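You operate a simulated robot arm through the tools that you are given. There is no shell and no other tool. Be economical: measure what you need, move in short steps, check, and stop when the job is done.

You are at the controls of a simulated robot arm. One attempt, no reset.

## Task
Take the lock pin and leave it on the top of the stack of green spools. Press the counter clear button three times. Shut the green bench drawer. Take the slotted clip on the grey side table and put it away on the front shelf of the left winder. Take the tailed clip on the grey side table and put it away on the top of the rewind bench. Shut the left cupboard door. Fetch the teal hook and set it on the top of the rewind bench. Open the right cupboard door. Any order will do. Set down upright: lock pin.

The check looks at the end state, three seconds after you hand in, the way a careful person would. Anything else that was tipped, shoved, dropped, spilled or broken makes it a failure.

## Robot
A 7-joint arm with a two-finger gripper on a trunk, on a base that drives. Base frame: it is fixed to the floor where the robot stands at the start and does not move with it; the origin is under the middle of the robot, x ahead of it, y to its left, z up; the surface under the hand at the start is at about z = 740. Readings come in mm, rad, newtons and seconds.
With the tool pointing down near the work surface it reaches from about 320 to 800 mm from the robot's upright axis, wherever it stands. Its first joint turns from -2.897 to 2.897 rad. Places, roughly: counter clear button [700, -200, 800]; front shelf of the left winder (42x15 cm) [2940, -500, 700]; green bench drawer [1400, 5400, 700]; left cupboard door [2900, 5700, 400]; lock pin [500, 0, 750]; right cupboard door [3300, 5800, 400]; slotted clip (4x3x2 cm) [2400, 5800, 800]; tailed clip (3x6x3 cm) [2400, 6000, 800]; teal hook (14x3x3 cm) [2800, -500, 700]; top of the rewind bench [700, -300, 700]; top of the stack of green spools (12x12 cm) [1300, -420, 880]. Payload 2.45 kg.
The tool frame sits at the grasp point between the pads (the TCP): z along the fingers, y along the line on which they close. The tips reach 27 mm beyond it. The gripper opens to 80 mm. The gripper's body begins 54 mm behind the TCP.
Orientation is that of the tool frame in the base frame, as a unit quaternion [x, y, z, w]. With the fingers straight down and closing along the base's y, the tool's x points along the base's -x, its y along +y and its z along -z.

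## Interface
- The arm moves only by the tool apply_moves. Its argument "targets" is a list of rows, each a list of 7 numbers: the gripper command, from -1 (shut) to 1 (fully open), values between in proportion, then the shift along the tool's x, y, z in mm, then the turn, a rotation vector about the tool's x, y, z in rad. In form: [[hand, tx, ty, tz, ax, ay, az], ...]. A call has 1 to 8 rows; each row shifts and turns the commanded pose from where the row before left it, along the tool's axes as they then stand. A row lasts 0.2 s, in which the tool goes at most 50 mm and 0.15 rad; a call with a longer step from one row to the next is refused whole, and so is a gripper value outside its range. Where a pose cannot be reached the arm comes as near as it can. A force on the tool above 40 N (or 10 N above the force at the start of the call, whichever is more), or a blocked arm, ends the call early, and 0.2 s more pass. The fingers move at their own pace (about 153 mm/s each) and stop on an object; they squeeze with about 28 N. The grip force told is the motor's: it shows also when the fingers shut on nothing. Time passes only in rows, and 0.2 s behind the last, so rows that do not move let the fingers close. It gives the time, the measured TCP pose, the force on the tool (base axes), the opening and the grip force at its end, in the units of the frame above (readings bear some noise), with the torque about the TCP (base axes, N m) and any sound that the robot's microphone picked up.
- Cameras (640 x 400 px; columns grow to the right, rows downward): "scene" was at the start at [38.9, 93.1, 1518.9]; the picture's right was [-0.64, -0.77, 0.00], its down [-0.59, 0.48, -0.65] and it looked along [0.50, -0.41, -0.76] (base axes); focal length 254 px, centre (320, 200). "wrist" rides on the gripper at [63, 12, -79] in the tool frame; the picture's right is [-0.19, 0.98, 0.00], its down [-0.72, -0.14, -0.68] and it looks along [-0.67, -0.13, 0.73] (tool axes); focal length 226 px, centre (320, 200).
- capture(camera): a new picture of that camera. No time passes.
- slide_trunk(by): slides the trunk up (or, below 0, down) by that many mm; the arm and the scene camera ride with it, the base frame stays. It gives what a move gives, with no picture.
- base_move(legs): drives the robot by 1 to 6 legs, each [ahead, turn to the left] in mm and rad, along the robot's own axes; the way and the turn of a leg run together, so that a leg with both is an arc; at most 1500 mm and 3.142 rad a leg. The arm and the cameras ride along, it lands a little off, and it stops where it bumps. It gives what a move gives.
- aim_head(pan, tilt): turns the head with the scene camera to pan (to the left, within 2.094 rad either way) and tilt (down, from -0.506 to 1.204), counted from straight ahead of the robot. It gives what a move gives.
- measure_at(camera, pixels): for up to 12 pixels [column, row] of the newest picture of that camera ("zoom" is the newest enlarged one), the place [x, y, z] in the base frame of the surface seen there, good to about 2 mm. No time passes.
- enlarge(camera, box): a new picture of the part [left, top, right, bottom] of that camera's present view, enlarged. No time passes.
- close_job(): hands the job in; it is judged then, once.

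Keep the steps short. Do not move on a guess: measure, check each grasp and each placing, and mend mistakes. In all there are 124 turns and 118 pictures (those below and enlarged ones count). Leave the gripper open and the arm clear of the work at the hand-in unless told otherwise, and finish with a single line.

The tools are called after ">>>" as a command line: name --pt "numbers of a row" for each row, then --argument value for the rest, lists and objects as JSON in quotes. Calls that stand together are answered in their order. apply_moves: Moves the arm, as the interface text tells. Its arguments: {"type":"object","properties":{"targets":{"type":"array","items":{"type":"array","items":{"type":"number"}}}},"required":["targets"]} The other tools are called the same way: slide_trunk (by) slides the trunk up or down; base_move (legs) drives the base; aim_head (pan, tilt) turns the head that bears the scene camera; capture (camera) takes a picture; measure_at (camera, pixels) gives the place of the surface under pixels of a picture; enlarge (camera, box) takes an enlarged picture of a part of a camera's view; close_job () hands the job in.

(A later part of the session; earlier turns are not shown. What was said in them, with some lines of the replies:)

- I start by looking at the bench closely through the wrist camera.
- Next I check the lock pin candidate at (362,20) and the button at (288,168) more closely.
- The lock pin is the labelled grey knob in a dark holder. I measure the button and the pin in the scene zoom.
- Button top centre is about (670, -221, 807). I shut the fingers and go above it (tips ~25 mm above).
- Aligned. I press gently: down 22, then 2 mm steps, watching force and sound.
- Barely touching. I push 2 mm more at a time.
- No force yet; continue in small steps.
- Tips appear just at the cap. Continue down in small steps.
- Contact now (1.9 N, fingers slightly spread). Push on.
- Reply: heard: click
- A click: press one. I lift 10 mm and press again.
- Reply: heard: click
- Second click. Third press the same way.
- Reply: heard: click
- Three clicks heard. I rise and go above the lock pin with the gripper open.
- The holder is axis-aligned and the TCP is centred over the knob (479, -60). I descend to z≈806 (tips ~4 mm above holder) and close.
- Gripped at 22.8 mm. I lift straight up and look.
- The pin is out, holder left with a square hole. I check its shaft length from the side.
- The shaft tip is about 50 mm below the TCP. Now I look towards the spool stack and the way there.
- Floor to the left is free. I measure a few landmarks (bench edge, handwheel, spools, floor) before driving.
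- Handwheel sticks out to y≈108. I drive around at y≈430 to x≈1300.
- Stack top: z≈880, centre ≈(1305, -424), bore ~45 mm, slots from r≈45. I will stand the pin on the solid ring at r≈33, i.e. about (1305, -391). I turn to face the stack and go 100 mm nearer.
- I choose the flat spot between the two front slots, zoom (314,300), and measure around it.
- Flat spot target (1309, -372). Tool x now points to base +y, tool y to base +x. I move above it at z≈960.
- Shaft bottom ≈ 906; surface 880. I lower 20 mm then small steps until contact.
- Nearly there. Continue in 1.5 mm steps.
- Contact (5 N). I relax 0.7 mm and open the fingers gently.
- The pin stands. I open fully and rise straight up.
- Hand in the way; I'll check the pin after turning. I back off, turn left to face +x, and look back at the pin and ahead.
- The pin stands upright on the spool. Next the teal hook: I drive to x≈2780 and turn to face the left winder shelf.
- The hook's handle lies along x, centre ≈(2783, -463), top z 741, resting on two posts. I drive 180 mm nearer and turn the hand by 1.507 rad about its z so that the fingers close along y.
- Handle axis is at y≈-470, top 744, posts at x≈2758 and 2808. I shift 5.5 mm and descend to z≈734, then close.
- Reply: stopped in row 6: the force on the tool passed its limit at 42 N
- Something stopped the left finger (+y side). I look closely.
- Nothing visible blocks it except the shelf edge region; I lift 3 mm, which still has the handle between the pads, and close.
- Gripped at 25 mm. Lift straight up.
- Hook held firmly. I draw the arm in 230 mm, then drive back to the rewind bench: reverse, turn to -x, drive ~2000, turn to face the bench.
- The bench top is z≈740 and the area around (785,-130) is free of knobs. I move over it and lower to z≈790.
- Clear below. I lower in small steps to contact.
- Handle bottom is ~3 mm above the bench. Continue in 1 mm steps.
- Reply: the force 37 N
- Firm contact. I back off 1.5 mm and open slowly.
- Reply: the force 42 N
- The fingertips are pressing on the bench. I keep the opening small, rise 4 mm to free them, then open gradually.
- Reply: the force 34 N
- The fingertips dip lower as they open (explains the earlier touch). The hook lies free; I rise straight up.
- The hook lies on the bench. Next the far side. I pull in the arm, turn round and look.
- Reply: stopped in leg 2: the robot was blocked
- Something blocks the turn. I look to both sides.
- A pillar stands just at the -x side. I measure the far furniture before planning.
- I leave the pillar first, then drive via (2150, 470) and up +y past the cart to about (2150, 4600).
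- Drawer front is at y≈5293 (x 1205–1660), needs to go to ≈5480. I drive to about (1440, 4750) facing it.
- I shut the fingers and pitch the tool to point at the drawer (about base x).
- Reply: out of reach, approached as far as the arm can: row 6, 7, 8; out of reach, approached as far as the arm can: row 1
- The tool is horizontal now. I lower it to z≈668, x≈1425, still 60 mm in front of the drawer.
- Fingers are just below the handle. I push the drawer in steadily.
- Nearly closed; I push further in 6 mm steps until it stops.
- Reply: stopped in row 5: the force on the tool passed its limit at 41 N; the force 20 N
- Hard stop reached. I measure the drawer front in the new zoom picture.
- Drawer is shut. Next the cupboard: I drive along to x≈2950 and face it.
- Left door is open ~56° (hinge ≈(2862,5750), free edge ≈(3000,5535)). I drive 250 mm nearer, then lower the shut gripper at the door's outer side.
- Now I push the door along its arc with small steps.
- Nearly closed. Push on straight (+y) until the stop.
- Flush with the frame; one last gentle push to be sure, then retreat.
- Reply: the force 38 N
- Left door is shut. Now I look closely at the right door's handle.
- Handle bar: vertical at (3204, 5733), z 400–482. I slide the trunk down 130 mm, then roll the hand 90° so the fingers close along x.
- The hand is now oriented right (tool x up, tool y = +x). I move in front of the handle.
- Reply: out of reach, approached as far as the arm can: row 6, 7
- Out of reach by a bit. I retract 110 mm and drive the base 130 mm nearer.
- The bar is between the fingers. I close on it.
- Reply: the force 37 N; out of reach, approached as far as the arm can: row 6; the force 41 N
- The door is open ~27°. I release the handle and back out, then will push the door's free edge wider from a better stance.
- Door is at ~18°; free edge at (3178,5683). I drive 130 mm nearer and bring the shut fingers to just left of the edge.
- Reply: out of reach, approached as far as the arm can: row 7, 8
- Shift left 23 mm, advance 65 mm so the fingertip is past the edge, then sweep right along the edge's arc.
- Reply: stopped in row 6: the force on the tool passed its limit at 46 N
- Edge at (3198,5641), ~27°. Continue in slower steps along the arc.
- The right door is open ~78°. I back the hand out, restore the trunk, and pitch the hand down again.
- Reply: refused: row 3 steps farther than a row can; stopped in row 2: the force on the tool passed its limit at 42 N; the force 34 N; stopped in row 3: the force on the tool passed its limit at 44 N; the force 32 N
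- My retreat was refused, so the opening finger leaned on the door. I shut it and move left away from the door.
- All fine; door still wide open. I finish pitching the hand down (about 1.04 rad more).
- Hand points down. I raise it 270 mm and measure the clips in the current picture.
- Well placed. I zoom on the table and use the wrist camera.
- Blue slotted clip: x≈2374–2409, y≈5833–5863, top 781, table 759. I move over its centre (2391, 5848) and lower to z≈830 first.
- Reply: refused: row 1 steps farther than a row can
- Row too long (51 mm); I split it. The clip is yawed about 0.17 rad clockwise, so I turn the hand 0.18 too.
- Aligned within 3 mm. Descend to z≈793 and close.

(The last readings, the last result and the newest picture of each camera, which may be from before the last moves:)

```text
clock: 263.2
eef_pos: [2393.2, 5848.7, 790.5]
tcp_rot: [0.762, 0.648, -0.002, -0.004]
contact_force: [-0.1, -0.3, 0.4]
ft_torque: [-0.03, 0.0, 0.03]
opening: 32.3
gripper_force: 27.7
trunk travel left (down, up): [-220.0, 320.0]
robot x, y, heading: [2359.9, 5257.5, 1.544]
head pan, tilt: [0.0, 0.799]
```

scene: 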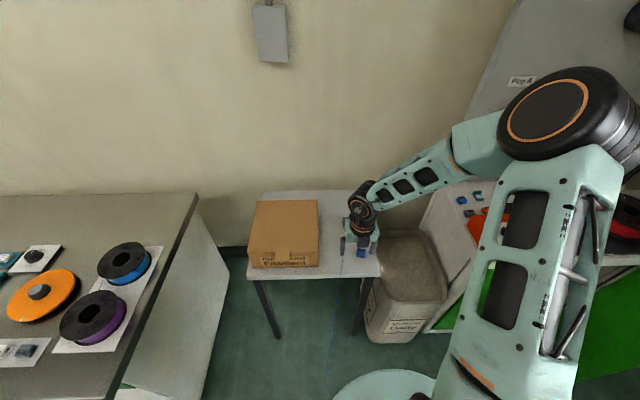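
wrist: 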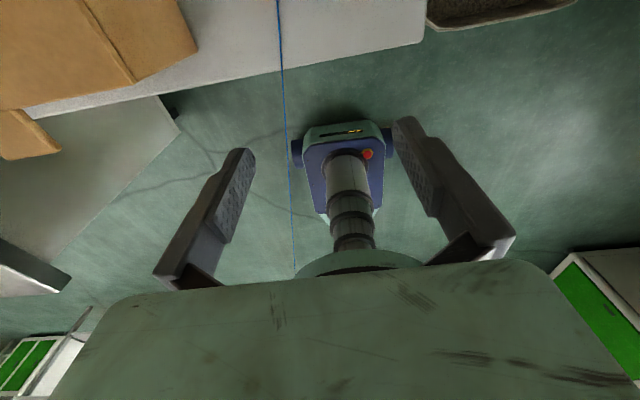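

Gripped at 32 mm. Lift and check.

>>> apply_moves --pt "-1 0 0 -20 0 0 0" --pt "-1 0 0 -45 0 0 0" --pt "-1 0 0 -45 0 0 0" --pt "-1 0 0 -45 0 0 0" --pt "-1 -40 0 -20 0 0 0" --pt "-1 -45 0 0 0 0 0" --pt "-1 -45 0 0 0 0 0"

>>> capture --camera "scene"

```text
clock: 264.8
eef_pos: [2373.5, 5716.4, 964.3]
tcp_rot: [0.762, 0.648, -0.001, -0.005]
contact_force: [0.2, -0.6, -0.5]
ft_torque: [0.01, 0.02, 0.0]
opening: 32.4
gripper_force: 28.0
trunk travel left (down, up): [-220.0, 320.0]
robot x, y, heading: [2363.0, 5260.3, 1.536]
head pan, tilt: [0.0, 0.799]
```

```text
20 pictures are left
```

scene: 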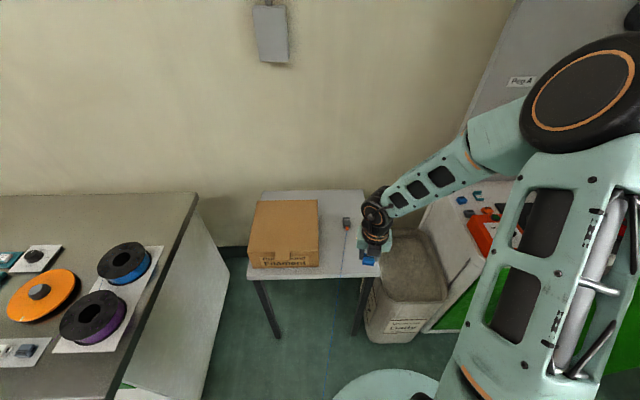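

Clip held. I drive back to the left winder: reverse 500, turn round, ~4200 mm towards (2860, 550).

>>> base_move --legs '[[-500, 0], [0, -2.99], [1450, 0], [1450, 0], [1250, 0]]'

```text
clock: 294.6
eef_pos: [2508.7, 197.4, 964.7]
tcp_rot: [-0.669, 0.743, -0.004, 0.002]
contact_force: [-0.2, 0.2, 0.1]
ft_torque: [-0.03, 0.0, -0.02]
opening: 32.1
gripper_force: 28.4
trunk travel left (down, up): [-220.0, 320.0]
robot x, y, heading: [2495.1, 652.1, -1.546]
head pan, tilt: [0.0, 0.799]
```

Now correct laterally to about (2850, 180).

>>> base_move --legs '[[0, 0.61], [590, 0], [0, -0.64]]'

>>> capture --camera "scene"

```text
clock: 301.4
eef_pos: [2842.0, -283.8, 963.9]
tcp_rot: [-0.655, 0.755, -0.004, 0.002]
contact_force: [-0.1, -0.4, -1.0]
ft_torque: [0.01, 0.0, 0.03]
opening: 32.2
gripper_force: 27.9
trunk travel left (down, up): [-220.0, 320.0]
robot x, y, heading: [2847.1, 172.4, -1.58]
head pan, tilt: [0.0, 0.799]
```

```text
19 pictures are left
```

scene: 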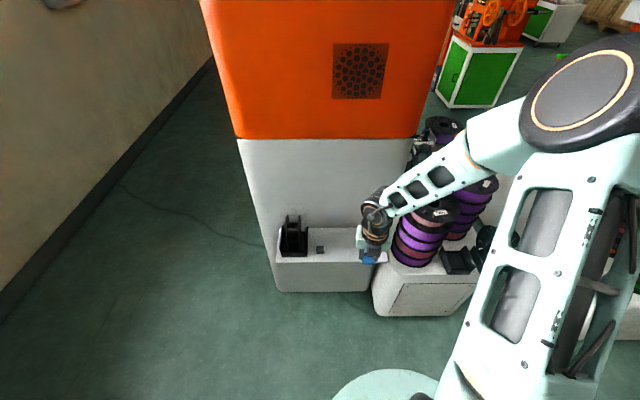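

Shelf free area is x 2820–2945. I will place at (2885, -460), keeping the camera off the machine wall. Move over it and down to z≈760.

>>> apply_moves --pt "-1 42 -16.8 0 0 0 0" --pt "-1 42 -16.8 0 0 0 0" --pt "-1 42 -16.8 0 0 0 0" --pt "-1 42 -16.8 0 0 0 0" --pt "-1 0 0 48 0 0 0" --pt "-1 0 0 48 0 0 0" --pt "-1 0 0 48 0 0 0" --pt "-1 0 0 45 0 0 0"

>>> enlarge --camera "scene" --box '[270, 190, 400, 290]'

```text
clock: 303.2
eef_pos: [2887.4, -454.8, 778.3]
tcp_rot: [-0.654, 0.756, -0.004, 0.002]
contact_force: [0.1, -0.4, -0.8]
ft_torque: [-0.01, -0.03, 0.01]
opening: 32.3
gripper_force: 28.0
trunk travel left (down, up): [-220.0, 320.0]
robot x, y, heading: [2848.1, 176.2, -1.583]
head pan, tilt: [0.0, 0.799]
```

```text
4.00 times, centred on (335, 240) of scene
```

zoom: 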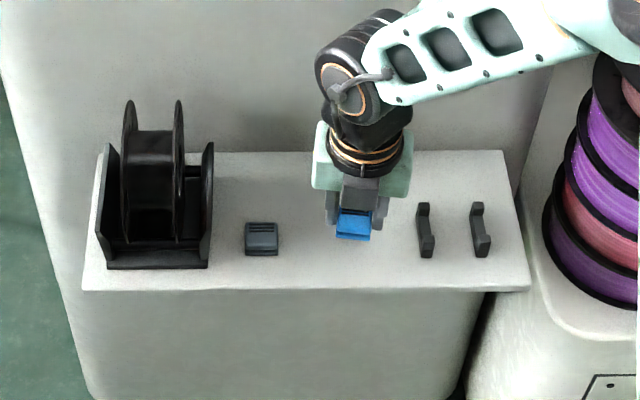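

Good spot. Lower 42 mm, then fine steps to contact.

>>> apply_moves --pt "-1 0 0 30 0 0 0" --pt "-1 0 0 10 0 0 0" --pt "-1 0 0 3 0 0 0" --pt "-1 0 0 1.5 0 0 0" --pt "-1 0 0 0 0 0 0"

```text
clock: 304.4
eef_pos: [2887.4, -459.5, 731.1]
tcp_rot: [-0.655, 0.756, -0.004, 0.002]
contact_force: [-0.6, -0.9, 0.0]
ft_torque: [-0.01, -0.01, 0.0]
opening: 32.4
gripper_force: 28.0
trunk travel left (down, up): [-220.0, 320.0]
robot x, y, heading: [2848.5, 170.2, -1.575]
head pan, tilt: [0.0, 0.799]
```

>>> apply_moves --pt "-1 0 0 1.2 0 0 0" --pt "-1 0 0 0 0 0 0"

```text
clock: 305.0
eef_pos: [2887.5, -458.9, 730.1]
tcp_rot: [-0.655, 0.756, -0.003, 0.003]
contact_force: [0.1, -0.1, 1.0]
ft_torque: [-0.03, -0.03, 0.03]
opening: 32.2
gripper_force: 27.5
trunk travel left (down, up): [-220.0, 320.0]
robot x, y, heading: [2846.4, 176.2, -1.582]
head pan, tilt: [0.0, 0.799]
```

About touching. Release gently and rise.

>>> apply_moves --pt "-0.15 0 0 0 0 0 0" --pt "0 0 0 0 0 0 0" --pt "0.05 0 0 -3 0 0 0" --pt "0.3 0 0 -12 0 0 0" --pt "0.3 0 0 -40 0 0 0" --pt "0.3 0 0 -45 0 0 0" --pt "0.3 0 0 -45 0 0 0" --pt "0.3 0 0 -45 0 0 0"

>>> enlarge --camera "scene" --box '[270, 190, 400, 290]'

```text
clock: 306.8
eef_pos: [2885.1, -458.4, 921.2]
tcp_rot: [-0.655, 0.756, -0.003, 0.002]
contact_force: [-0.5, 0.4, -0.1]
ft_torque: [0.04, -0.04, -0.01]
opening: 52.0
gripper_force: 0.1
trunk travel left (down, up): [-220.0, 320.0]
robot x, y, heading: [2844.5, 173.5, -1.579]
head pan, tilt: [0.0, 0.799]
```

```text
4.00 times, centred on (335, 240) of scene
```

zoom: 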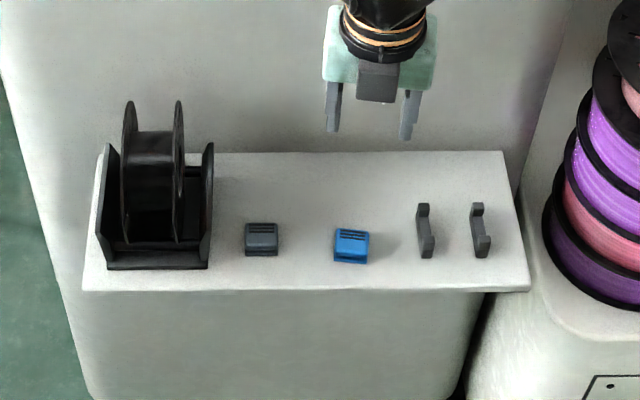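

Slotted clip is in place. I retract and drive back to the grey table.

>>> apply_moves --pt "0.3 -45 0 0 0 0 0" --pt "0.3 -45 0 0 0 0 0" --pt "0.3 -45 0 -10 0 0 0" --pt "0.3 -30 0 -20 0 0 0"

>>> base_move --legs '[[-400, 0], [0, -3.02], [1450, 0], [1450, 0], [1300, 0]]'

```text
clock: 307.8
eef_pos: [2911.8, -297.3, 949.7]
tcp_rot: [-0.655, 0.756, -0.005, 0.001]
contact_force: [-0.5, -0.3, -0.2]
ft_torque: [0.0, -0.03, 0.0]
opening: 52.1
gripper_force: 0.1
trunk travel left (down, up): [-220.0, 320.0]
robot x, y, heading: [2848.3, 174.1, -1.582]
head pan, tilt: [0.0, 0.799]
```

```text
clock: 337.2
eef_pos: [2265.8, 5174.2, 950.8]
tcp_rot: [0.714, 0.7, -0.003, -0.003]
contact_force: [-0.2, -0.1, 0.3]
ft_torque: [-0.01, -0.01, -0.03]
opening: 51.8
gripper_force: 0.1
trunk travel left (down, up): [-220.0, 320.0]
robot x, y, heading: [2381.1, 4712.0, 1.686]
head pan, tilt: [0.0, 0.799]
```

>>> base_move --legs '[[0, -0.11], [600, 0]]'

>>> enlarge --camera "scene" --box '[290, 180, 390, 290]'

```text
clock: 341.2
eef_pos: [2322.4, 5785.2, 949.9]
tcp_rot: [0.753, 0.658, -0.002, -0.004]
contact_force: [-0.3, -0.6, -0.6]
ft_torque: [-0.01, 0.01, -0.04]
opening: 52.1
gripper_force: 0.1
trunk travel left (down, up): [-220.0, 320.0]
robot x, y, heading: [2390.7, 5313.3, 1.564]
head pan, tilt: [0.0, 0.799]
```

```text
3.64 times, centred on (340, 235) of scene
```

zoom: 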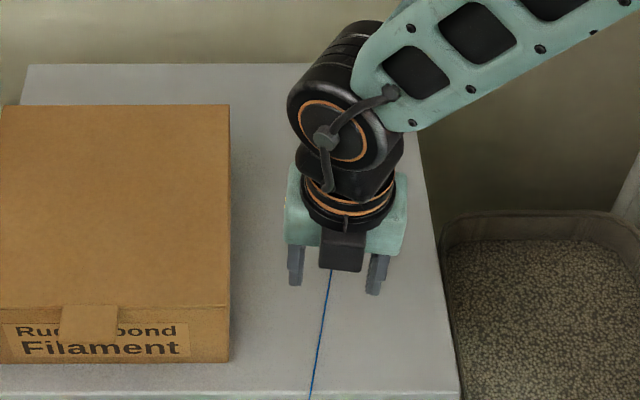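

The hand hides the clip; I move it 100 mm right.

>>> apply_moves --pt "0.7 0 45 0 0 0 0" --pt "0.7 0 45 0 0 0 0" --pt "0.7 0 20 0 0 0 0"

>>> enlarge --camera "scene" --box '[310, 200, 370, 260]'

```text
clock: 342.0
eef_pos: [2431.4, 5770.6, 949.0]
tcp_rot: [0.754, 0.657, -0.002, -0.005]
contact_force: [-0.4, 0.8, 1.4]
ft_torque: [-0.01, 0.0, 0.0]
opening: 67.8
gripper_force: 0.2
trunk travel left (down, up): [-220.0, 320.0]
robot x, y, heading: [2386.6, 5315.6, 1.562]
head pan, tilt: [0.0, 0.799]
```

```text
6.67 times, centred on (340, 230) of scene
```

zoom: 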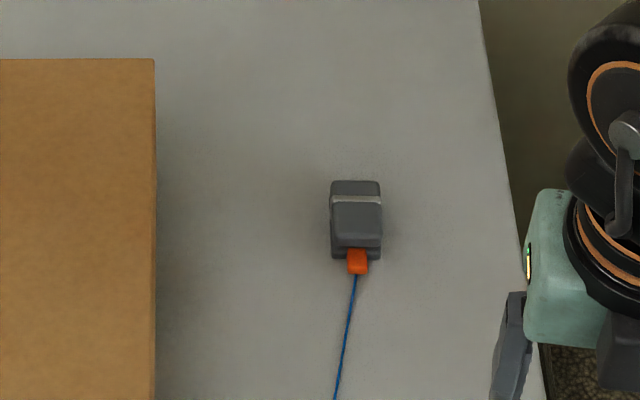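

>>> measure_at --camera "zoom" --pixels '[[355, 190], [332, 190], [379, 190], [332, 235], [381, 235], [356, 240], [356, 250], [357, 265], [356, 215], [340, 255], [375, 255], [300, 230]]'

```text
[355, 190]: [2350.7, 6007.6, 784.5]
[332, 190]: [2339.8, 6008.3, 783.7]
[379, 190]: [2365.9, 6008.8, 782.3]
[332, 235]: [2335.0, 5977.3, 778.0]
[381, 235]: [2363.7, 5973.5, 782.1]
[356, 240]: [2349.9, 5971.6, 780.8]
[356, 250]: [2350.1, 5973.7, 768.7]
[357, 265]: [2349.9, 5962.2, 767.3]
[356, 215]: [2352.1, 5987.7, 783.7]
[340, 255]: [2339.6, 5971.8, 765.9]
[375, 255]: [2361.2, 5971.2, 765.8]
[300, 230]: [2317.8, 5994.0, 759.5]
```

Tailed clip body: x 2336–2366, y 5971–6013, top 784, axis-aligned. I square up the hand and go above (2351, 5990).

>>> apply_moves --pt "0.4 0 0 0 0 0 -0.137" --pt "0.4 44 -16 0 0 0 0" --pt "0.4 44 -16 0 0 0 0" --pt "0.4 44 -16 0 0 0 0" --pt "0.4 44 -16 0 0 0 0" --pt "0.4 44 -16 0 0 0 0" --pt "0.4 0 0 45 0 0 0" --pt "0.4 0 0 45 0 0 0"

>>> apply_moves --pt "0.4 0 0 25 0 0 0" --pt "0.4 0 0 0 0 0 0"

>>> enlarge --camera "scene" --box '[310, 190, 380, 260]'

```text
clock: 343.8
eef_pos: [2344.8, 5992.1, 860.2]
tcp_rot: [0.706, 0.708, -0.002, -0.004]
contact_force: [0.5, 0.2, 0.0]
ft_torque: [-0.01, -0.01, 0.01]
opening: 55.9
gripper_force: 0.1
trunk travel left (down, up): [-220.0, 320.0]
robot x, y, heading: [2386.3, 5316.4, 1.567]
head pan, tilt: [0.0, 0.799]
```

```text
clock: 344.4
eef_pos: [2346.0, 5990.2, 834.9]
tcp_rot: [0.707, 0.708, -0.002, -0.005]
contact_force: [-0.4, -0.5, 0.0]
ft_torque: [-0.01, 0.01, -0.01]
opening: 56.2
gripper_force: 0.0
trunk travel left (down, up): [-220.0, 320.0]
robot x, y, heading: [2388.1, 5313.2, 1.568]
head pan, tilt: [0.0, 0.799]
```

```text
5.71 times, centred on (345, 225) of scene
```

zoom: 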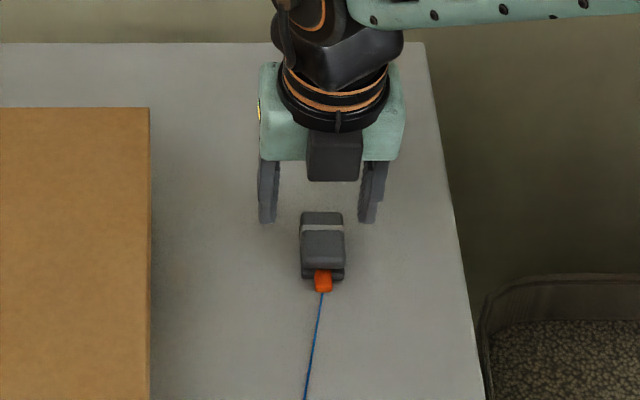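

Aligned (shift +5 mm in x). Descend to z≈792 and close.

>>> apply_moves --pt "0.4 -1 5 25 0 0 0" --pt "0.4 0 0 15 0 0 0" --pt "0.4 0 0 3 0 0 0" --pt "-0.1 0 0 0 0 0 0" --pt "-1 0 0 0 0 0 0" --pt "-1 0 0 0 0 0 0"

```text
clock: 345.8
eef_pos: [2353.3, 5989.9, 791.4]
tcp_rot: [0.707, 0.707, -0.002, -0.004]
contact_force: [0.5, 0.4, 0.1]
ft_torque: [-0.02, -0.02, 0.0]
opening: 28.7
gripper_force: 28.1
trunk travel left (down, up): [-220.0, 320.0]
robot x, y, heading: [2389.7, 5317.8, 1.567]
head pan, tilt: [0.0, 0.799]
```

Gripped at 28.7 mm. Lift, draw back and look.

>>> apply_moves --pt "-1 0 0 -20 0 0 0" --pt "-1 0 0 -45 0 0 0" --pt "-1 0 0 -45 0 0 0" --pt "-1 0 0 -45 0 0 0" --pt "-1 -45 0 -10 0 0 0" --pt "-1 -48 0 0 0 0 0" --pt "-1 -48 0 0 0 0 0" --pt "-1 -48 0 0 0 0 0"

>>> capture --camera "scene"

```text
clock: 347.6
eef_pos: [2357.5, 5797.4, 956.3]
tcp_rot: [0.707, 0.707, -0.002, -0.004]
contact_force: [-0.4, -0.1, -1.0]
ft_torque: [0.01, 0.03, 0.02]
opening: 28.9
gripper_force: 28.3
trunk travel left (down, up): [-220.0, 320.0]
robot x, y, heading: [2385.0, 5313.6, 1.566]
head pan, tilt: [0.0, 0.799]
```

```text
13 pictures are left
```

scene: 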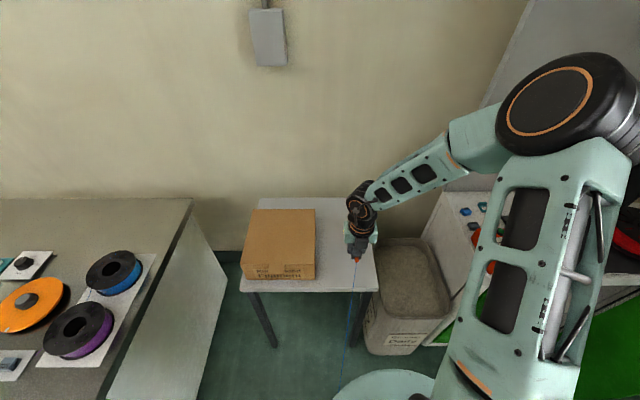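

Tailed clip held, its blue tail trailing. I drive back (turning left so the tail does not wrap) to y≈460.

>>> base_move --legs '[[-600, 0], [0, 3.14], [1450, 0], [1450, 0], [1330, 0]]'

```text
clock: 377.8
eef_pos: [2252.3, 121.5, 957.1]
tcp_rot: [-0.695, 0.719, -0.004, 0.001]
contact_force: [0.4, -0.1, -1.2]
ft_torque: [0.03, 0.0, -0.01]
opening: 28.7
gripper_force: 28.1
trunk travel left (down, up): [-220.0, 320.0]
robot x, y, heading: [2241.9, 605.7, -1.62]
head pan, tilt: [0.0, 0.799]
```

Next I drive to about (930, 430) and face the bench.

>>> base_move --legs '[[0, -1.388], [1320, 0], [0, 1.44]]'

>>> capture --camera "scene"

```text
clock: 391.5
eef_pos: [939.3, -19.7, 958.0]
tcp_rot: [-0.69, 0.724, -0.003, 0.001]
contact_force: [-0.3, 0.9, 0.0]
ft_torque: [0.01, 0.03, 0.01]
opening: 28.9
gripper_force: 27.5
trunk travel left (down, up): [-220.0, 320.0]
robot x, y, heading: [936.0, 463.1, -1.626]
head pan, tilt: [0.0, 0.799]
```

```text
12 pictures are left
```

scene: 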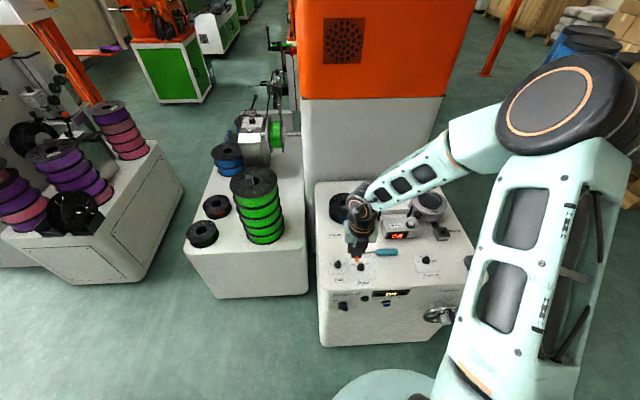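

>>> enlarge --camera "scene" --box '[315, 190, 475, 300]'

>>> measure_at --camera "zoom" --pixels '[[250, 235], [330, 240], [290, 240], [280, 280], [300, 275], [320, 280], [350, 270], [260, 290], [340, 300], [380, 290], [240, 265], [200, 330]]'

```text
3.64 times, centred on (395, 245) of scene
```

zoom: 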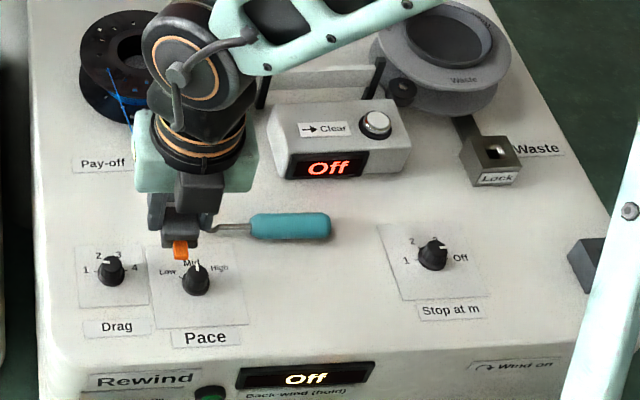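

```text
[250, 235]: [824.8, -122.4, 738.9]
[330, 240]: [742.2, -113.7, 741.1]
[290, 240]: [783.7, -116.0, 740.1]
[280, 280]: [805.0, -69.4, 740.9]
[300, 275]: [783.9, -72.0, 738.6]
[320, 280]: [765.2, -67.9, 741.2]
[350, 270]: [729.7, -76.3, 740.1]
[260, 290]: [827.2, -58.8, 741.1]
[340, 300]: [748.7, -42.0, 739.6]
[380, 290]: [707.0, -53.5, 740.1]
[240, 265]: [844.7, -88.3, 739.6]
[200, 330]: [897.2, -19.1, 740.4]
```

Hook lies at y≈-128; the spot (755, -55) is free. I go there and lower to z≈800.

>>> apply_moves --pt "-1 8.8 36.4 0 0 0 0" --pt "-1 8.8 36.4 0 0 0 0" --pt "-1 8.8 36.4 0 0 0 0" --pt "-1 8.8 36.4 0 0 0 0" --pt "-1 8.8 36.4 0 0 0 0" --pt "-1 0 0 48 0 0 0" --pt "-1 0 0 48 0 0 0" --pt "-1 0 0 48 0 0 0"

>>> enlarge --camera "scene" --box '[335, 190, 475, 300]'

```text
clock: 393.3
eef_pos: [757.6, -55.6, 811.3]
tcp_rot: [-0.69, 0.724, -0.003, 0.001]
contact_force: [0.3, -0.5, 0.5]
ft_torque: [-0.02, 0.01, -0.04]
opening: 28.8
gripper_force: 28.5
trunk travel left (down, up): [-220.0, 320.0]
robot x, y, heading: [934.9, 462.4, -1.623]
head pan, tilt: [0.0, 0.799]
```

```text
3.64 times, centred on (405, 245) of scene
```

zoom: 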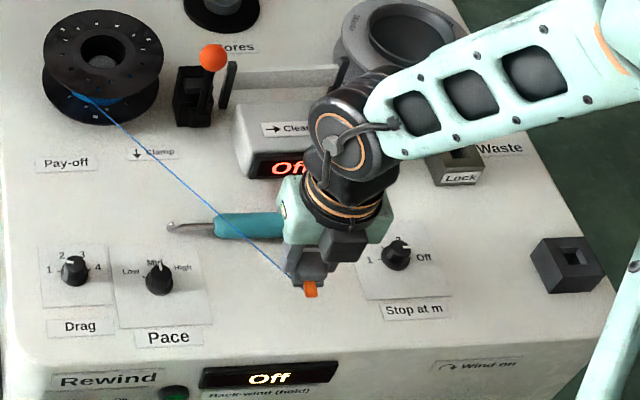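

Clear below. Lower 36 mm then fine steps.

>>> apply_moves --pt "-1 0 0 25 0 0 0" --pt "-1 0 0 10 0 0 0" --pt "-1 0 0 2 0 0 0" --pt "-1 0 0 0 0 0 0"

>>> apply_moves --pt "-1 0 0 1.5 0 0 0" --pt "-1 0 0 1 0 0 0" --pt "-1 0 0 0 0 0 0"

```text
clock: 394.3
eef_pos: [756.8, -55.4, 775.9]
tcp_rot: [-0.689, 0.725, -0.004, 0.001]
contact_force: [-0.2, 0.4, 0.2]
ft_torque: [0.03, -0.02, 0.0]
opening: 28.6
gripper_force: 27.7
trunk travel left (down, up): [-220.0, 320.0]
robot x, y, heading: [935.4, 462.5, -1.627]
head pan, tilt: [0.0, 0.799]
```

```text
clock: 395.1
eef_pos: [756.8, -55.6, 772.6]
tcp_rot: [-0.69, 0.724, -0.004, 0.002]
contact_force: [-0.2, 0.5, -1.4]
ft_torque: [0.03, 0.01, 0.01]
opening: 28.8
gripper_force: 28.1
trunk travel left (down, up): [-220.0, 320.0]
robot x, y, heading: [936.1, 462.5, -1.624]
head pan, tilt: [0.0, 0.799]
```

>>> apply_moves --pt "-1 0 0 1 0 0 0" --pt "-1 0 0 0.8 0 0 0" --pt "-1 0 0 0 0 0 0"

```text
clock: 395.9
eef_pos: [756.7, -56.0, 771.9]
tcp_rot: [-0.69, 0.723, -0.004, 0.001]
contact_force: [0.7, 1.3, 9.1]
ft_torque: [0.04, 0.08, -0.03]
opening: 28.7
gripper_force: 28.0
trunk travel left (down, up): [-220.0, 320.0]
robot x, y, heading: [935.7, 462.5, -1.626]
head pan, tilt: [0.0, 0.799]
```

Contact (9 N). I relax 0.7 mm, open gently and rise.

>>> apply_moves --pt "-1 0 0 -0.8 0 0 0" --pt "-0.2 0 0 0 0 0 0" --pt "-0.1 0 0 -1 0 0 0" --pt "0 0 0 -4 0 0 0" --pt "0.2 0 0 -10 0 0 0" --pt "0.2 0 0 -40 0 0 0" --pt "0.2 0 0 -45 0 0 0" --pt "0.2 0 0 -45 0 0 0"

>>> enlarge --camera "scene" --box '[335, 190, 475, 300]'

```text
clock: 397.7
eef_pos: [757.1, -55.7, 914.3]
tcp_rot: [-0.689, 0.725, -0.004, 0.001]
contact_force: [-0.2, -0.5, 0.1]
ft_torque: [0.0, -0.01, 0.02]
opening: 48.2
gripper_force: 0.0
trunk travel left (down, up): [-220.0, 320.0]
robot x, y, heading: [936.6, 466.7, -1.628]
head pan, tilt: [0.0, 0.799]
```

```text
3.64 times, centred on (405, 245) of scene
```

zoom: 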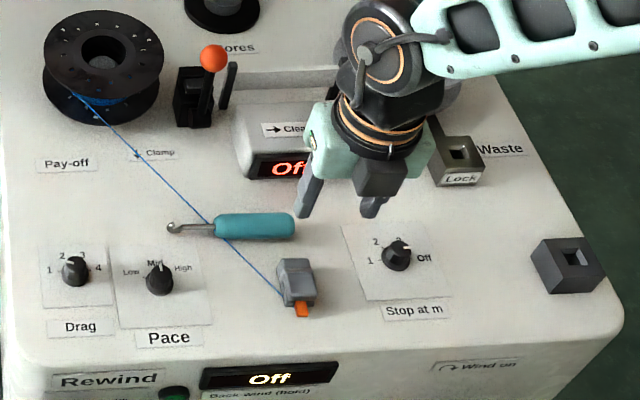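

Both items lie well on the bench. I draw the arm clear, open, and take a last look at the pin.

>>> apply_moves --pt "1 0 0 -40 0 0 0" --pt "1 -45 0 0 0 0 0" --pt "1 -45 0 0 0 0 0" --pt "1 -40 0 0 0 0 0"

>>> enlarge --camera "scene" --box '[215, 150, 295, 220]'

>>> enlarge --camera "scene" --box '[305, 180, 495, 330]'

```text
clock: 398.7
eef_pos: [763.0, 75.7, 952.9]
tcp_rot: [-0.69, 0.724, -0.005, 0.002]
contact_force: [-0.4, -0.2, 0.3]
ft_torque: [0.04, 0.0, -0.03]
opening: 80.0
gripper_force: 0.0
trunk travel left (down, up): [-220.0, 320.0]
robot x, y, heading: [934.8, 462.4, -1.628]
head pan, tilt: [0.0, 0.799]
```

```text
5.71 times, centred on (255, 185) of scene
```

zoom: 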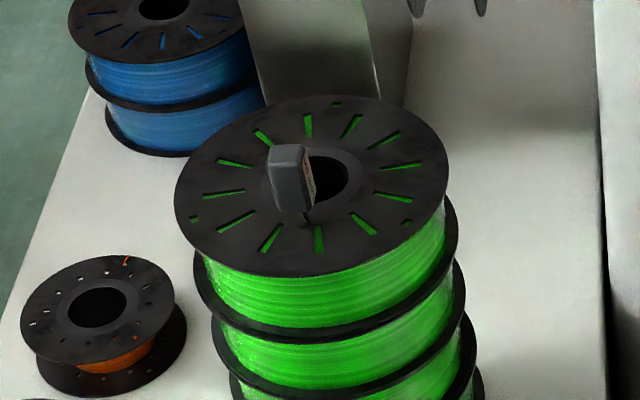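

```text
2.67 times, centred on (400, 255) of scene
5 turns are left
```

zoom: 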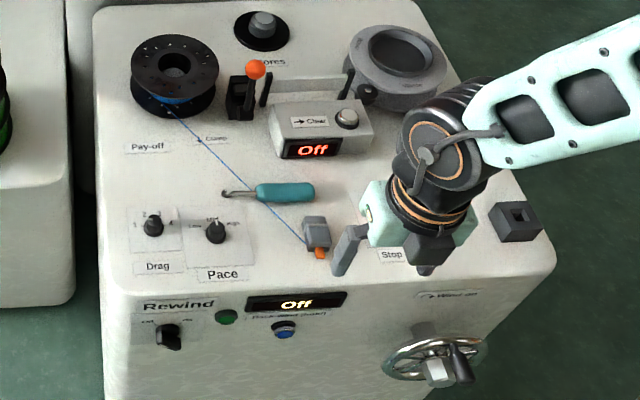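

Pin upright, hook and tailed clip on the bench, arm clear and gripper open. I hand in.

>>> close_job

```text
The job is handed in.
```

All eight jobs are done and the work is handed in, with the lock pin upright on the green spools; the last look at the far doors and drawer, and at the slotted clip on its shelf, was before the final drive back to the bench.
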